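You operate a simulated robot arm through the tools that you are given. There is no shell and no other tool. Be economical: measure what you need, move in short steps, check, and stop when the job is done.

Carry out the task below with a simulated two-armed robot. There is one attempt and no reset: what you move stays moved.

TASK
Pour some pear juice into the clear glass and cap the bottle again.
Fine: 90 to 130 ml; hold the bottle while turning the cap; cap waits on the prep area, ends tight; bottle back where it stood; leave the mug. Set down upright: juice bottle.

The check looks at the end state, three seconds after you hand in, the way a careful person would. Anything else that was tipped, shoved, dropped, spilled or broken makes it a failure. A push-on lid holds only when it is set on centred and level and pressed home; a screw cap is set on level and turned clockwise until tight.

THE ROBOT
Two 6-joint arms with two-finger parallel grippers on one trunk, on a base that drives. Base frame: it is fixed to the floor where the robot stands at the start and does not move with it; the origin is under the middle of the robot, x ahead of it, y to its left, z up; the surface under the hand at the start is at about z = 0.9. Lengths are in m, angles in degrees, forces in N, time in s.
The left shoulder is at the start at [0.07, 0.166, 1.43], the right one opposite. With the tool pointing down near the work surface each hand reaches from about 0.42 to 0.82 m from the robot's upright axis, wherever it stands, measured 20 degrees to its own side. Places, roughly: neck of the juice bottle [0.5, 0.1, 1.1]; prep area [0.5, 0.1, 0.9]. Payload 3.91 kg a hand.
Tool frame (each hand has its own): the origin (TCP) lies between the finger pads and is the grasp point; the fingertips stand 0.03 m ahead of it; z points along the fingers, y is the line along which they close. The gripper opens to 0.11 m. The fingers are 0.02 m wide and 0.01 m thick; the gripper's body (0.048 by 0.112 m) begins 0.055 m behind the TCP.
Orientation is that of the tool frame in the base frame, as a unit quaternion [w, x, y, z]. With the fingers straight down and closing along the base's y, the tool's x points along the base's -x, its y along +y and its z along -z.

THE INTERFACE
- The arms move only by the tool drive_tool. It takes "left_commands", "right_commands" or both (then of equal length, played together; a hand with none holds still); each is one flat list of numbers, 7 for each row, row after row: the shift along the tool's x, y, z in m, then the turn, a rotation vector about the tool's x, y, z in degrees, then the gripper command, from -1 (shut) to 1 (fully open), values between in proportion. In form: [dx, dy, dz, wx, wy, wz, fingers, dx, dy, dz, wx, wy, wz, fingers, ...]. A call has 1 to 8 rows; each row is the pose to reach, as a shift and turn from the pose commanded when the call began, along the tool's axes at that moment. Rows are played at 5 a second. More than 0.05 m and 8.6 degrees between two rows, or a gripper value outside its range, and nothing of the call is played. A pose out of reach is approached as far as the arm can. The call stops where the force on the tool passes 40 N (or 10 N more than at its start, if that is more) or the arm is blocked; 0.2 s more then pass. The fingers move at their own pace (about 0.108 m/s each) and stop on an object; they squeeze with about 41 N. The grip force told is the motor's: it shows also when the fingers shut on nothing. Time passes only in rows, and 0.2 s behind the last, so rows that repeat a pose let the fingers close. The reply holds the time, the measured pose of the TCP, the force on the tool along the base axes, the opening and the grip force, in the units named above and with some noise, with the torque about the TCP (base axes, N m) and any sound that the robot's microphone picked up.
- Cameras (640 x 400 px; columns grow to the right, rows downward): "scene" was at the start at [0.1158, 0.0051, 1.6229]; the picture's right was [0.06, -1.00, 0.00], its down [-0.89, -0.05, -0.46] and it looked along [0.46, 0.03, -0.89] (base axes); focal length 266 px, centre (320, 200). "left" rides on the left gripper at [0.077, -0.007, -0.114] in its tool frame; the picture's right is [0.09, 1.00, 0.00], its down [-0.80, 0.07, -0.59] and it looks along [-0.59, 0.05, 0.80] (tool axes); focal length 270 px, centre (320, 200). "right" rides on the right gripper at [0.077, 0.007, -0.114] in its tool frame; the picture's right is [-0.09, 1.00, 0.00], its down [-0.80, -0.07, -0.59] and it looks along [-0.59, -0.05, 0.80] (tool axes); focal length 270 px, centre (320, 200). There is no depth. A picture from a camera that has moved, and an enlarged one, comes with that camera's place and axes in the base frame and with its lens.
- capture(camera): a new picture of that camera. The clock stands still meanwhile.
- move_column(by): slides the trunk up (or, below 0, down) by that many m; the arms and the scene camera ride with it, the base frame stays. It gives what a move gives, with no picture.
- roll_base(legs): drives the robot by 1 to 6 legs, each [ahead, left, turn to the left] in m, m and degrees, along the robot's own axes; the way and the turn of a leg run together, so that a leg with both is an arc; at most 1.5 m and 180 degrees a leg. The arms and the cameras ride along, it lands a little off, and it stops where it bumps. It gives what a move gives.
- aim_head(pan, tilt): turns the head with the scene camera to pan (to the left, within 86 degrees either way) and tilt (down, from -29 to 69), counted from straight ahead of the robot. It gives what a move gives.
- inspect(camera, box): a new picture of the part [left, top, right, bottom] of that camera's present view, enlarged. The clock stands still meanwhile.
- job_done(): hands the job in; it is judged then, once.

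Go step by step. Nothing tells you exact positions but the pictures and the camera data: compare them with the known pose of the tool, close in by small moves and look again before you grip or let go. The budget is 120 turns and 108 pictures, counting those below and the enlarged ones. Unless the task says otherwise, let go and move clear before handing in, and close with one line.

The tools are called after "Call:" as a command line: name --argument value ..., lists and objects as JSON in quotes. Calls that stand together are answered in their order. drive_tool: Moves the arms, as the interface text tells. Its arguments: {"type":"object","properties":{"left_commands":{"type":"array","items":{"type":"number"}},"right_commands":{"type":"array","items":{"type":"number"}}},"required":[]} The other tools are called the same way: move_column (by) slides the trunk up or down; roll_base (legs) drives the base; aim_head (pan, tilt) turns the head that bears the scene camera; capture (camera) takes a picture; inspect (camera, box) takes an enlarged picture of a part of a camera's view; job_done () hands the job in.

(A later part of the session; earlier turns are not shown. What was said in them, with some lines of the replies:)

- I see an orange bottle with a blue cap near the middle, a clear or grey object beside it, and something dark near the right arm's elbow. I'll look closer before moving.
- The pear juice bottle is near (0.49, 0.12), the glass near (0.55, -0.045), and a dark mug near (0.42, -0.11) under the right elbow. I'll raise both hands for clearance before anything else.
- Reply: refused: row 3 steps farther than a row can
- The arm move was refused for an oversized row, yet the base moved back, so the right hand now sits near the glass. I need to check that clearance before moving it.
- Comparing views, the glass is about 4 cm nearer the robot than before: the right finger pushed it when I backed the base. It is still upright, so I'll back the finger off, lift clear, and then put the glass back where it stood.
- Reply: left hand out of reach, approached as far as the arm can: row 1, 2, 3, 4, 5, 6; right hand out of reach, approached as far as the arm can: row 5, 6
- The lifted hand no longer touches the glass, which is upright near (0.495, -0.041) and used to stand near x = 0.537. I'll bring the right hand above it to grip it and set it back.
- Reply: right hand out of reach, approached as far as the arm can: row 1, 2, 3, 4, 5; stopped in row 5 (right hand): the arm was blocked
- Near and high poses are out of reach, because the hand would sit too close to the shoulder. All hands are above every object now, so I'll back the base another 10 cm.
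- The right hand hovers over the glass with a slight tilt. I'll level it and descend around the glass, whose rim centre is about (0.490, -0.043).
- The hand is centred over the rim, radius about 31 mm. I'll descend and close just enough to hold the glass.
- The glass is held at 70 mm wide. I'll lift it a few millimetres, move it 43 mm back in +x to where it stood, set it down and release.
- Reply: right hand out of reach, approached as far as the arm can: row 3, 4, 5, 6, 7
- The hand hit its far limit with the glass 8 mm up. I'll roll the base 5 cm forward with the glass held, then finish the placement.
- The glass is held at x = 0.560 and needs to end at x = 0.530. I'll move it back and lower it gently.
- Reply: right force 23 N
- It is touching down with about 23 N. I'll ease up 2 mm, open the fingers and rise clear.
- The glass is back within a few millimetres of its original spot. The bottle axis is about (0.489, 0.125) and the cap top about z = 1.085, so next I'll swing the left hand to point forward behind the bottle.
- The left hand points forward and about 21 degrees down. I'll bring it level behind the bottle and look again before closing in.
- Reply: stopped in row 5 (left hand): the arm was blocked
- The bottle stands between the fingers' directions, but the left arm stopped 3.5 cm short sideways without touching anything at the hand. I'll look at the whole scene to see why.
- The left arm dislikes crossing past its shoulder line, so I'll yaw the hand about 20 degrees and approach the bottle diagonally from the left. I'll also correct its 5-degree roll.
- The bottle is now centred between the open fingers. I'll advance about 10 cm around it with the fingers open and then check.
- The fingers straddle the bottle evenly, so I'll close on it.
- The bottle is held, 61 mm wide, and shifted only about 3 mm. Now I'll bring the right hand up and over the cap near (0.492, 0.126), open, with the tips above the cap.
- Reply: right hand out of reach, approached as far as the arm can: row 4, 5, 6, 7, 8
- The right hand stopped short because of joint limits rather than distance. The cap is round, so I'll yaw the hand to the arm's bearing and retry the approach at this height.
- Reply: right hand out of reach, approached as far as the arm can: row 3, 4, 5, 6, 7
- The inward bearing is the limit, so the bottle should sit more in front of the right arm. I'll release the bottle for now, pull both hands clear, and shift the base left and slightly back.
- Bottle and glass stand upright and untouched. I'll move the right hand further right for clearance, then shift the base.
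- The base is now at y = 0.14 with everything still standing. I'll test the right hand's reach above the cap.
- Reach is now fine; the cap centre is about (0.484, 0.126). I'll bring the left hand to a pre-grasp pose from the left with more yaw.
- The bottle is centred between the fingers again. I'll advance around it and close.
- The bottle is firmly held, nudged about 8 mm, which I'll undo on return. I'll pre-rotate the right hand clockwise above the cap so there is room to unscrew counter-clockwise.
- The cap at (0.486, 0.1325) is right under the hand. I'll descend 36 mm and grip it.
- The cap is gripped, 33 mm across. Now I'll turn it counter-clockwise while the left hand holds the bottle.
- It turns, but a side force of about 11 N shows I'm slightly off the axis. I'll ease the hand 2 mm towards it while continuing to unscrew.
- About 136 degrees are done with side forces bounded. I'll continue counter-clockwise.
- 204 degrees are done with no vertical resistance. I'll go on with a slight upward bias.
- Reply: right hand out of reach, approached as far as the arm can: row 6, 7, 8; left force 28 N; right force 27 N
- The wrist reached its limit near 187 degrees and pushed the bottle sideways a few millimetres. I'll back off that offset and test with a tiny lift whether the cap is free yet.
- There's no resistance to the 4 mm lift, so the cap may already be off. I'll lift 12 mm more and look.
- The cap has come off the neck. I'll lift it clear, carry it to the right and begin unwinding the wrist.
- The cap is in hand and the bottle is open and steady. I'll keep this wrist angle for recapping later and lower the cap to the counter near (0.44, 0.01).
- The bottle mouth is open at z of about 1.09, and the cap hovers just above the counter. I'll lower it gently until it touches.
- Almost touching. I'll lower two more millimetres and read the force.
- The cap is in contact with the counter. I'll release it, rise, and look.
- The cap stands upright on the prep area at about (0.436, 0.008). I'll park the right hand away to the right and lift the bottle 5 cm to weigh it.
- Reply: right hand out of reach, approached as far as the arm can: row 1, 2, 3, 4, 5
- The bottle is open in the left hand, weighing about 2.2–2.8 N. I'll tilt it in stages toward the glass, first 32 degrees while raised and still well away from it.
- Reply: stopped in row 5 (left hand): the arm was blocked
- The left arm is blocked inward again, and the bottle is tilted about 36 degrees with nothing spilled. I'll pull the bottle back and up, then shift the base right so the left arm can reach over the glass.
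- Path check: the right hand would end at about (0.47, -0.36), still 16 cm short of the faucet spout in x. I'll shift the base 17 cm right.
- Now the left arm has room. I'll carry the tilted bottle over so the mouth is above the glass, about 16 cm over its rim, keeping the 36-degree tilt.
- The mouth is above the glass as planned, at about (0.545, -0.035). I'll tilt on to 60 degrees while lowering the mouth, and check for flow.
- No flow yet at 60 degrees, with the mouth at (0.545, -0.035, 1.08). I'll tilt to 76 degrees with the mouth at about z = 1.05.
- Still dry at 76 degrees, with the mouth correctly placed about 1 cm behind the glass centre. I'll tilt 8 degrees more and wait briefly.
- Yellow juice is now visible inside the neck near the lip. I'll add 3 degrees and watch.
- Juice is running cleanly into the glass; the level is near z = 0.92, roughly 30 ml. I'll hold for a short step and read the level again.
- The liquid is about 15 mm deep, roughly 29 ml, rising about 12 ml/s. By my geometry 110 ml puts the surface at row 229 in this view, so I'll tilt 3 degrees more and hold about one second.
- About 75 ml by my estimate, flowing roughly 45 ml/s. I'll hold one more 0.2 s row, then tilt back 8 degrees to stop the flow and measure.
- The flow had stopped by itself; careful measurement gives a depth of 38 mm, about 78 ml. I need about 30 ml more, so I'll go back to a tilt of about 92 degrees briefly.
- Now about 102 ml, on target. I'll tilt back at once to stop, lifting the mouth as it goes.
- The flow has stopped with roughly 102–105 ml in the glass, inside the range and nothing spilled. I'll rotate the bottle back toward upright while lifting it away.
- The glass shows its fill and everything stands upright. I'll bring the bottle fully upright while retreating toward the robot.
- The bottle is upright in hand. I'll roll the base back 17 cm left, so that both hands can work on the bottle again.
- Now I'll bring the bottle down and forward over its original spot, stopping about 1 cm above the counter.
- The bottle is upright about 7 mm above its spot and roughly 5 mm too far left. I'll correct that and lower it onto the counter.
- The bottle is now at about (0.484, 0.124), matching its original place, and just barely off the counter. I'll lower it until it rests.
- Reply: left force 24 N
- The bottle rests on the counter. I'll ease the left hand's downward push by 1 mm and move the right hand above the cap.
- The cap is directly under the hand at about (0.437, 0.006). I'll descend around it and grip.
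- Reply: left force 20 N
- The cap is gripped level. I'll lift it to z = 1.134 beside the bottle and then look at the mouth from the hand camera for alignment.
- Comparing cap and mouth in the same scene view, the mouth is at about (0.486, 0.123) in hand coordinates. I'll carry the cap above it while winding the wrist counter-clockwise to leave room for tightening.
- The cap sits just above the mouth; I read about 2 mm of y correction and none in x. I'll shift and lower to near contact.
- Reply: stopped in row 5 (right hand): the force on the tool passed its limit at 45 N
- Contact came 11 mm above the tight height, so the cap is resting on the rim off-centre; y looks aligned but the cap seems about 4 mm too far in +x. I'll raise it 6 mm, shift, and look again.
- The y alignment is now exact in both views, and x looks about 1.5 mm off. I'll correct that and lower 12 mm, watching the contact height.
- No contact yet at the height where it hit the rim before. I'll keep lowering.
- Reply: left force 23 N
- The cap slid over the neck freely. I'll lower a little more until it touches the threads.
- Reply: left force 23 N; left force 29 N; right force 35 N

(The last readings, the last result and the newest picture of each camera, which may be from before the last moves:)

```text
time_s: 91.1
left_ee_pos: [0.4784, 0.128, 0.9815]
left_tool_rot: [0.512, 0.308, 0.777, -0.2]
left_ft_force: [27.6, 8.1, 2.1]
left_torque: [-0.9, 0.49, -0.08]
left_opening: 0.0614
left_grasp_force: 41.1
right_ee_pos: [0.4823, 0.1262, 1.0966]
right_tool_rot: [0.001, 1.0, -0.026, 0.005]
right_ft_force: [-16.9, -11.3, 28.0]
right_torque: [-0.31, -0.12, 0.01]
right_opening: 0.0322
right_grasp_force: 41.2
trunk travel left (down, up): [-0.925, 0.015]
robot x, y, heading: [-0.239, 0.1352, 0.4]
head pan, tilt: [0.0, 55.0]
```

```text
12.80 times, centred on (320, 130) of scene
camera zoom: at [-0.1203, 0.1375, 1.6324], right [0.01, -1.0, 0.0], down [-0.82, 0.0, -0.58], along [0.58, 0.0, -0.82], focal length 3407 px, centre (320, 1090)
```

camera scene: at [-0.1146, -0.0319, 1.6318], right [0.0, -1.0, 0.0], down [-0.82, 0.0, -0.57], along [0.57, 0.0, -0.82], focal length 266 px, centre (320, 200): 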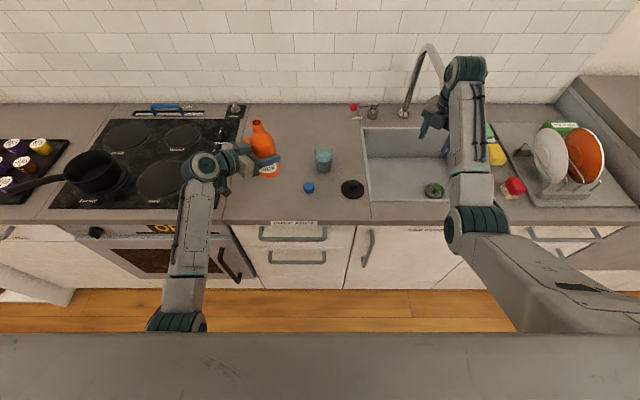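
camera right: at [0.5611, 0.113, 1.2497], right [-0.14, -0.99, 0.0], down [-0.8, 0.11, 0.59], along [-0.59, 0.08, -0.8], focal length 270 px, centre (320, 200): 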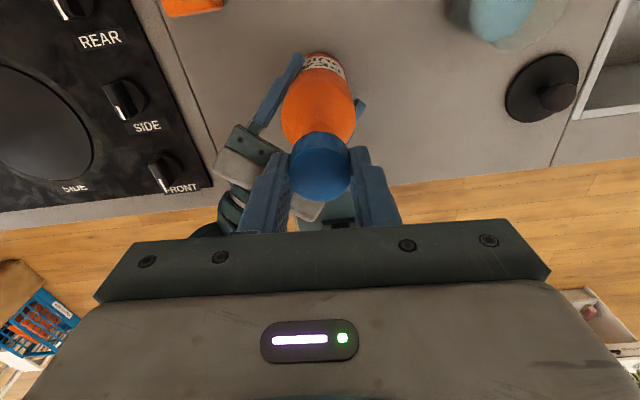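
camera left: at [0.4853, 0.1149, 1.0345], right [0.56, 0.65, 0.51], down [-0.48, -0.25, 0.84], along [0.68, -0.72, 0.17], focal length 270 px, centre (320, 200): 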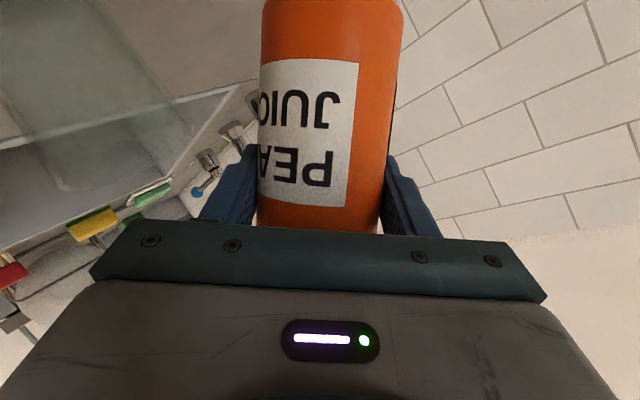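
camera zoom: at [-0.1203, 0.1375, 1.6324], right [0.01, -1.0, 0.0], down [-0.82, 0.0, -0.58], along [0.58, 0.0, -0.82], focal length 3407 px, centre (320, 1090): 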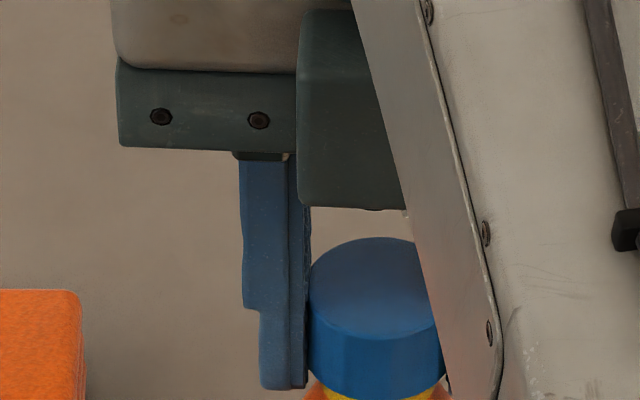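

Contact now, with about 28 N vertical and some side force, and something yellow shows under the cap. I'll look closer before twisting.

Call:
inspect --camera "scene" --box '[285, 125, 355, 169]'

```text
9.09 times, centred on (320, 147) of scene
camera zoom: at [-0.1203, 0.1375, 1.6324], right [0.01, -1.0, 0.0], down [-0.82, 0.0, -0.58], along [0.58, 0.0, -0.82], focal length 2420 px, centre (320, 682)
```

zoom: 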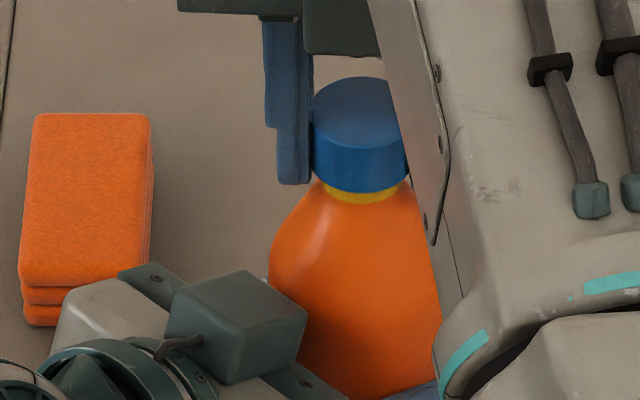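

A yellow band shows under the seated but loose cap, which looks like the thread gap. I'll relieve the side load slightly and turn clockwise.

Call:
drive_tool --right_commands '[-0.0015, 0.001, -0.001, 0, 0, 0, -1, -0.0015, 0.001, -0.001, 0, 0, 8.5, -1, -0.0015, 0.001, -0.001, 0, 0, 17, -1, -0.0015, 0.001, -0.001, 0, 0, 25.5, -1, -0.0015, 0.001, -0.001, 0, 0, 34, -1, -0.0015, 0.001, -0.001, 0, 0, 42.5, -1, -0.0015, 0.001, -0.001, 0, 0, 51, -1, -0.0015, 0.001, -0.001, 0, 0, 59.5, -1]'

```text
time_s: 92.9
left_ee_pos: [0.477, 0.1274, 0.9799]
left_tool_rot: [0.511, 0.308, 0.777, -0.201]
left_ft_force: [-10.4, -2.2, 11.7]
left_torque: [0.0, -0.79, 0.03]
left_opening: 0.0615
left_grasp_force: 40.6
right_ee_pos: [0.4787, 0.1261, 1.0958]
right_tool_rot: [-0.002, 0.854, -0.519, 0.004]
right_ft_force: [13.1, -1.3, 15.4]
right_torque: [-0.72, -0.43, 0.02]
right_opening: 0.0324
right_grasp_force: 40.9
trunk travel left (down, up): [-0.925, 0.015]
robot x, y, heading: [-0.2426, 0.1399, 0.3]
head pan, tilt: [0.0, 55.0]
```

It turns with moderate load. I'll continue clockwise with a slight correction.

Call:
drive_tool --right_commands '[0.0005, -0.001, 0, 0, 0, 8.5, -1, 0.0005, -0.001, 0, 0, 0, 17, -1, 0.0005, -0.001, 0, 0, 0, 25.5, -1, 0.0005, -0.001, 0, 0, 0, 34, -1, 0.0005, -0.001, 0.0005, 0, 0, 42.5, -1, 0.0005, -0.001, 0.0005, 0, 0, 51, -1, 0.0005, -0.001, 0.0005, 0, 0, 59.5, -1, 0.0005, -0.001, 0.0005, 0, 0, 68, -1]'

Call:
inspect --camera "scene" --box '[285, 125, 355, 169]'

```text
time_s: 94.7
left_ee_pos: [0.4788, 0.1282, 0.9799]
left_tool_rot: [0.51, 0.309, 0.777, -0.201]
left_ft_force: [10.7, -3.8, -8.5]
left_torque: [0.2, 0.78, 0.06]
left_opening: 0.0613
left_grasp_force: 41.2
right_ee_pos: [0.4793, 0.1251, 1.0954]
right_tool_rot: [0.005, -0.418, 0.908, -0.001]
right_ft_force: [-10.4, 2.0, 32.7]
right_torque: [-0.57, 0.93, 0.02]
right_opening: 0.0322
right_grasp_force: 40.9
trunk travel left (down, up): [-0.925, 0.015]
robot x, y, heading: [-0.2409, 0.1398, 0.4]
head pan, tilt: [0.0, 55.0]
```

```text
9.09 times, centred on (320, 147) of scene
camera zoom: at [-0.121, 0.1378, 1.6322], right [0.01, -1.0, 0.0], down [-0.82, 0.0, -0.58], along [0.58, 0.0, -0.82], focal length 2420 px, centre (320, 682)
```

zoom: 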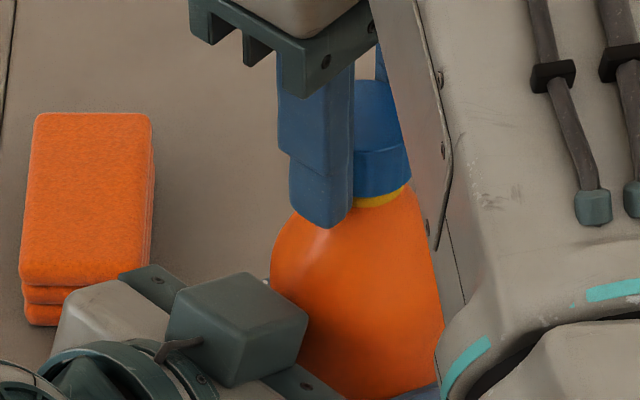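

The yellow gap remains and 33 N vertical suggests my fingertips rest on the bottle's shoulder, since I hold the cap low. I'll open, rise 5 mm, regrip higher, and look.

Call:
drive_tool --right_commands '[0, 0, -0.001, 0, 0, 0, -1, 0, 0, -0.002, 0, 0, 0, 0, 0, 0, -0.003, 0, 0, 0, 0.2, 0, 0, -0.007, 0, 0, 0, 0.2, 0, 0, -0.007, 0, 0, 0, 0.2]'

Call:
inspect --camera "scene" --box '[285, 125, 355, 169]'

Call:
capture --camera "right"

```text
time_s: 95.9
left_ee_pos: [0.4804, 0.1289, 0.9801]
left_tool_rot: [0.511, 0.307, 0.777, -0.201]
left_ft_force: [2.0, 1.1, 11.3]
left_torque: [-0.05, 0.12, 0.05]
left_opening: 0.0613
left_grasp_force: 40.9
right_ee_pos: [0.483, 0.1256, 1.0999]
right_tool_rot: [0.002, -0.418, 0.908, -0.001]
right_ft_force: [0.7, 0.2, 0.7]
right_torque: [0.02, -0.03, 0.01]
right_opening: 0.0661
right_grasp_force: 0.1
trunk travel left (down, up): [-0.925, 0.015]
robot x, y, heading: [-0.2404, 0.1352, 0.3]
head pan, tilt: [0.0, 55.0]
```

```text
9.09 times, centred on (320, 147) of scene
camera zoom: at [-0.1177, 0.1384, 1.632], right [0.01, -1.0, 0.0], down [-0.82, 0.0, -0.57], along [0.57, 0.0, -0.82], focal length 2420 px, centre (320, 682)
```

zoom: 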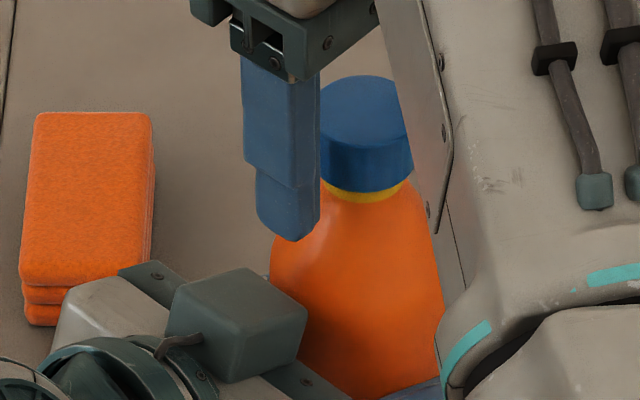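

```text
18 pictures are left
camera right: at [0.4266, 0.0716, 1.2145], right [-0.7, 0.71, 0.0], down [0.57, 0.56, 0.6], along [0.43, 0.42, -0.8], focal length 270 px, centre (320, 200)
```

right: 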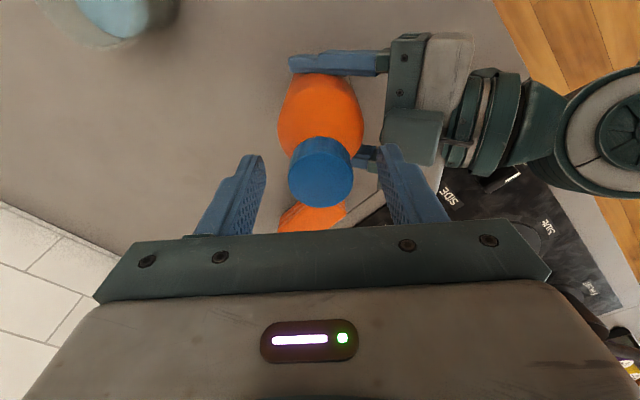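

The cap sits level and centred. I'll regrip it higher and keep turning clockwise with light downward pressure.

Call:
drive_tool --right_commands '[0, 0, -0.001, 0, 0, 0, -0.4, 0, 0, -0.001, 0, 0, 0, -1, 0, 0, 0.0, 0, 0, 8.5, -1, 0, 0, 0.0005, 0, 0, 17, -1, 0, 0, 0.001, 0, 0, 25.5, -1, 0, 0, 0.001, 0, 0, 34, -1, 0, 0, 0.001, 0, 0, 42.5, -1, 0, 0, 0.001, 0, 0, 51, -1]'

Call:
drive_tool --right_commands '[0, 0, 0, 0, 0, 8.5, -1, 0, 0, 0.0, 0, 0, 17, -1, 0, 0, 0.0005, 0, 0, 25.5, -1, 0, 0, 0.0005, 0, 0, 34, -1, 0, 0, 0.001, 0, 0, 42.5, -1, 0, 0, 0.001, 0, 0, 51, -1, 0, 0, 0.001, 0, 0, 59.5, -1, 0, 0, 0.001, 0, 0, 68, -1]'

Call:
inspect --camera "scene" --box '[285, 125, 355, 169]'

```text
time_s: 97.7
left_ee_pos: [0.4798, 0.1288, 0.9799]
left_tool_rot: [0.51, 0.308, 0.777, -0.201]
left_ft_force: [19.6, -0.9, -0.9]
left_torque: [-0.06, 0.02, 0.1]
left_opening: 0.0615
left_grasp_force: 41.3
right_ee_pos: [0.4805, 0.1256, 1.1012]
right_tool_rot: [0.004, 0.015, 1.0, 0.0]
right_ft_force: [-10.7, 0.4, 23.4]
right_torque: [0.01, 0.88, -0.02]
right_opening: 0.0322
right_grasp_force: 41.1
trunk travel left (down, up): [-0.925, 0.015]
robot x, y, heading: [-0.2408, 0.1378, 0.2]
head pan, tilt: [0.0, 55.0]
```

```text
time_s: 99.5
left_ee_pos: [0.4783, 0.1293, 0.98]
left_tool_rot: [0.511, 0.308, 0.777, -0.201]
left_ft_force: [3.6, 1.9, 5.1]
left_torque: [-0.07, -0.05, -0.31]
left_opening: 0.0613
left_grasp_force: 40.8
right_ee_pos: [0.4804, 0.1259, 1.0982]
right_tool_rot: [0.003, 0.572, 0.82, 0.002]
right_ft_force: [0.4, -0.9, 18.9]
right_torque: [-0.06, -0.02, 0.34]
right_opening: 0.0341
right_grasp_force: 40.6
trunk travel left (down, up): [-0.925, 0.015]
robot x, y, heading: [-0.242, 0.1365, 0.6]
head pan, tilt: [0.0, 55.0]
```

```text
9.09 times, centred on (320, 147) of scene
camera zoom: at [-0.1203, 0.1383, 1.6322], right [0.01, -1.0, 0.0], down [-0.82, 0.0, -0.58], along [0.58, 0.0, -0.82], focal length 2420 px, centre (320, 682)
```

zoom: 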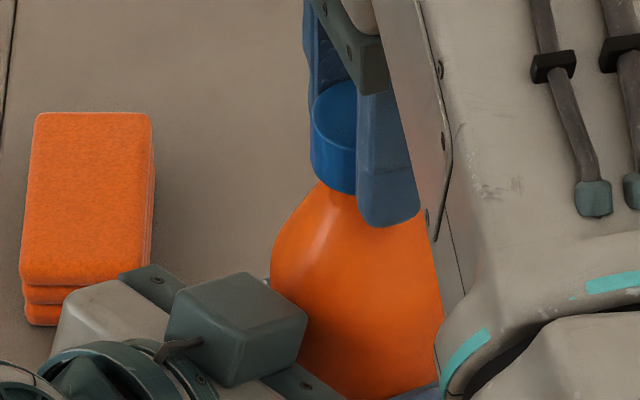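

The yellow gap has closed and there is now a clear resisting torque of 0.34 N·m. I'll turn a bit further to confirm it's tight.

Call:
drive_tool --right_commands '[0, 0, 0, 0, 0, 8, -1, 0, 0, 0, 0, 0, 16, -1, 0, 0, 0, 0, 0, 24, -1, 0, 0, 0, 0, 0, 32, -1]'

```text
time_s: 100.5
left_ee_pos: [0.4768, 0.1288, 0.9795]
left_tool_rot: [0.511, 0.308, 0.777, -0.202]
left_ft_force: [-6.3, -0.8, 6.1]
left_torque: [0.17, -0.1, -0.72]
left_opening: 0.0612
left_grasp_force: 41.0
right_ee_pos: [0.4805, 0.1268, 1.0995]
right_tool_rot: [0.003, 0.775, 0.632, 0.004]
right_ft_force: [5.5, 1.4, 14.1]
right_torque: [0.03, -0.03, 0.67]
right_opening: 0.0345
right_grasp_force: 40.8
trunk travel left (down, up): [-0.925, 0.015]
robot x, y, heading: [-0.2391, 0.1393, 0.4]
head pan, tilt: [0.0, 55.0]
```

Torque doubled to 0.67 N·m, the friction limit, so the cap is tight. I'll release the cap and raise the right hand.

Call:
drive_tool --right_commands '[0, 0, 0, 0, 0, 0, -0.5, 0, 0, 0, 0, 0, 0, 0.2, 0, 0, 0, 0, 0, 0, 0.5, 0, 0, 0, 0, 0, 0, 0.5, 0, 0, -0.015, 0, 0, 0, 0.5, 0, 0, -0.03, 0, 0, 0, 0.5, 0, 0, -0.036, 0, 0, 0, 0.5]'

Call:
inspect --camera "scene" --box '[285, 125, 355, 169]'

```text
time_s: 102.1
left_ee_pos: [0.48, 0.1289, 0.9787]
left_tool_rot: [0.511, 0.308, 0.777, -0.201]
left_ft_force: [-2.6, 1.0, 8.7]
left_torque: [-0.06, 0.36, -0.02]
left_opening: 0.0613
left_grasp_force: 41.7
right_ee_pos: [0.48, 0.1256, 1.1352]
right_tool_rot: [0.002, 0.776, 0.631, 0.003]
right_ft_force: [-0.1, 0.5, -0.3]
right_torque: [-0.01, -0.02, -0.01]
right_opening: 0.0826
right_grasp_force: 0.0
trunk travel left (down, up): [-0.925, 0.015]
robot x, y, heading: [-0.2399, 0.1382, 0.4]
head pan, tilt: [0.0, 55.0]
```

```text
9.09 times, centred on (320, 147) of scene
camera zoom: at [-0.1187, 0.1383, 1.632], right [0.01, -1.0, 0.0], down [-0.82, 0.0, -0.57], along [0.57, 0.0, -0.82], focal length 2420 px, centre (320, 682)
```

zoom: 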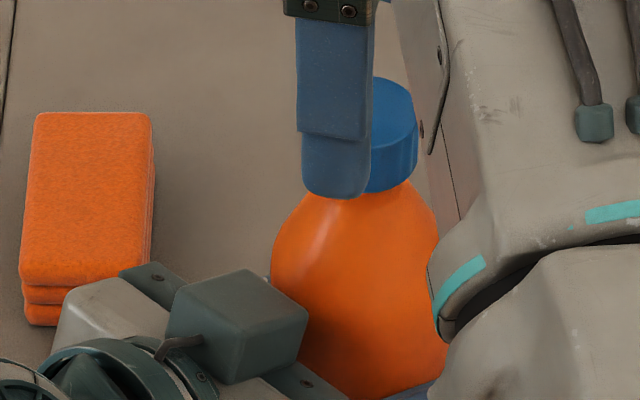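

The cap is seated flush on the shoulder with no gap. I'll move the right hand away to the right.

Call:
drive_tool --right_commands '[-0.035, 0.007, 0, 0, 0, 0, 0.5, -0.075, 0.016, 0, 0, 0, 0, 0.5, -0.115, 0.024, 0, 0, 0, 0, 0.5, -0.155, 0.032, 0, 0, 0, 0, 0.5, -0.195, 0.041, 0, 0, 0, 0, 0.5, -0.235, 0.049, 0, 0, 0, 0, 0.5, -0.27, 0.056, 0, 0, 0, 0, 0.5]'

Call:
inspect --camera "scene" --box '[270, 110, 400, 191]'

```text
time_s: 103.7
left_ee_pos: [0.4791, 0.1291, 0.9798]
left_tool_rot: [0.512, 0.308, 0.777, -0.201]
left_ft_force: [0.8, 0.8, 9.9]
left_torque: [-0.18, -0.02, 0.08]
left_opening: 0.0614
left_grasp_force: 41.3
right_ee_pos: [0.4913, -0.1529, 1.1315]
right_tool_rot: [0.002, 0.775, 0.632, 0.002]
right_ft_force: [-0.2, -0.4, 0.2]
right_torque: [0.03, 0.0, -0.02]
right_opening: 0.0824
right_grasp_force: 0.0
right hand out of reach, approached as far as the arm can: row 4, 5, 6, 7
trunk travel left (down, up): [-0.925, 0.015]
robot x, y, heading: [-0.2396, 0.1346, -0.0]
head pan, tilt: [0.0, 55.0]
```

```text
4.92 times, centred on (335, 150) of scene
camera zoom: at [-0.1185, 0.137, 1.6321], right [0.01, -1.0, 0.0], down [-0.82, 0.0, -0.57], along [0.57, 0.0, -0.82], focal length 1310 px, centre (246, 444)
```

zoom: 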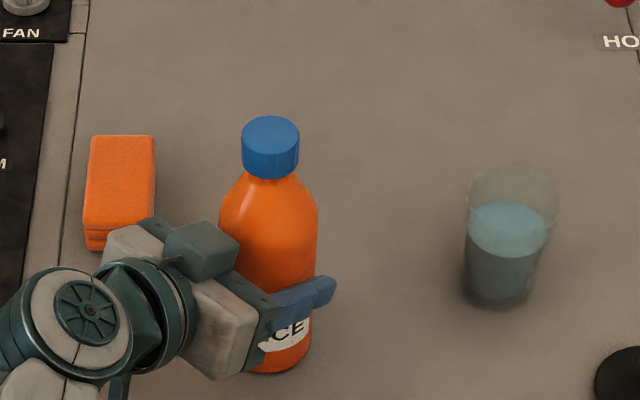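

The bottle stands at its original spot, capped. I'll relax the left hand's push, open, and back away slowly.

Call:
drive_tool --left_commands '[-0.0009, 0, -0.0004, 0, 0, 0, -1, -0.0009, 0, -0.0004, 0, 0, 0, 0.3, -0.0009, 0, -0.0004, 0, 0, 0, 1, -0.0009, 0, -0.0004, 0, 0, 0, 1, 0.01, 0, -0.025, 0, 0, 0, 1, 0.021, 0, -0.051, 0, 0, 0, 1, 0.032, 0, -0.077, 0, 0, 0, 1, 0.043, 0, -0.1024, 0, 0, 0, 1]'

Call:
inspect --camera "scene" --box '[270, 110, 400, 191]'

```text
time_s: 105.5
left_ee_pos: [0.3971, 0.204, 0.9793]
left_tool_rot: [0.51, 0.307, 0.777, -0.201]
left_ft_force: [0.4, 1.0, 0.7]
left_torque: [0.05, 0.0, 0.02]
left_opening: 0.1099
left_grasp_force: 0.0
right_ee_pos: [0.4916, -0.1508, 1.1316]
right_tool_rot: [0.002, 0.775, 0.632, 0.002]
right_ft_force: [0.4, 0.3, 1.0]
right_torque: [-0.03, 0.01, -0.01]
right_opening: 0.0827
right_grasp_force: 0.0
trunk travel left (down, up): [-0.925, 0.015]
robot x, y, heading: [-0.245, 0.1371, 0.3]
head pan, tilt: [0.0, 55.0]
```

```text
4.92 times, centred on (335, 150) of scene
camera zoom: at [-0.1174, 0.139, 1.632], right [0.01, -1.0, 0.0], down [-0.82, 0.0, -0.57], along [0.57, 0.0, -0.82], focal length 1310 px, centre (246, 444)
```

zoom: 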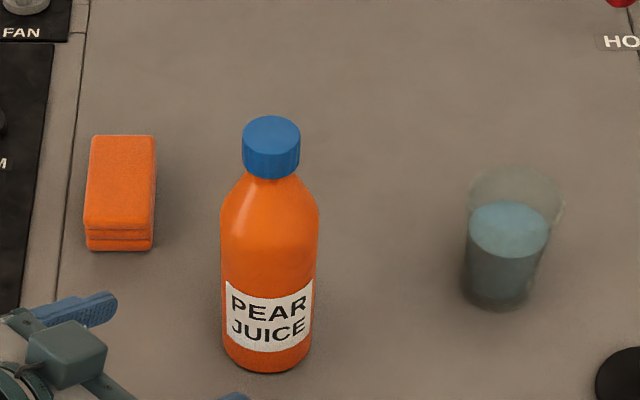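

The bottle stands upright and capped within a few millimetres of where it was, the glass holds about 105 ml by my estimate, and both hands are clear. I'm handing in.

Call:
job_done

```text
The job is handed in.
```

I poured about 105 ml of pear juice into the glass and screwed the cap back on tight. The bottle stands upright within a few millimetres of where it was. The volume is estimated from pictures of the fill level; the bottle's change in weight suggested a bit less, about 85 to 95 ml. Early on I bumped the empty glass about 4 cm and set it back within about 4 mm of its original spot.
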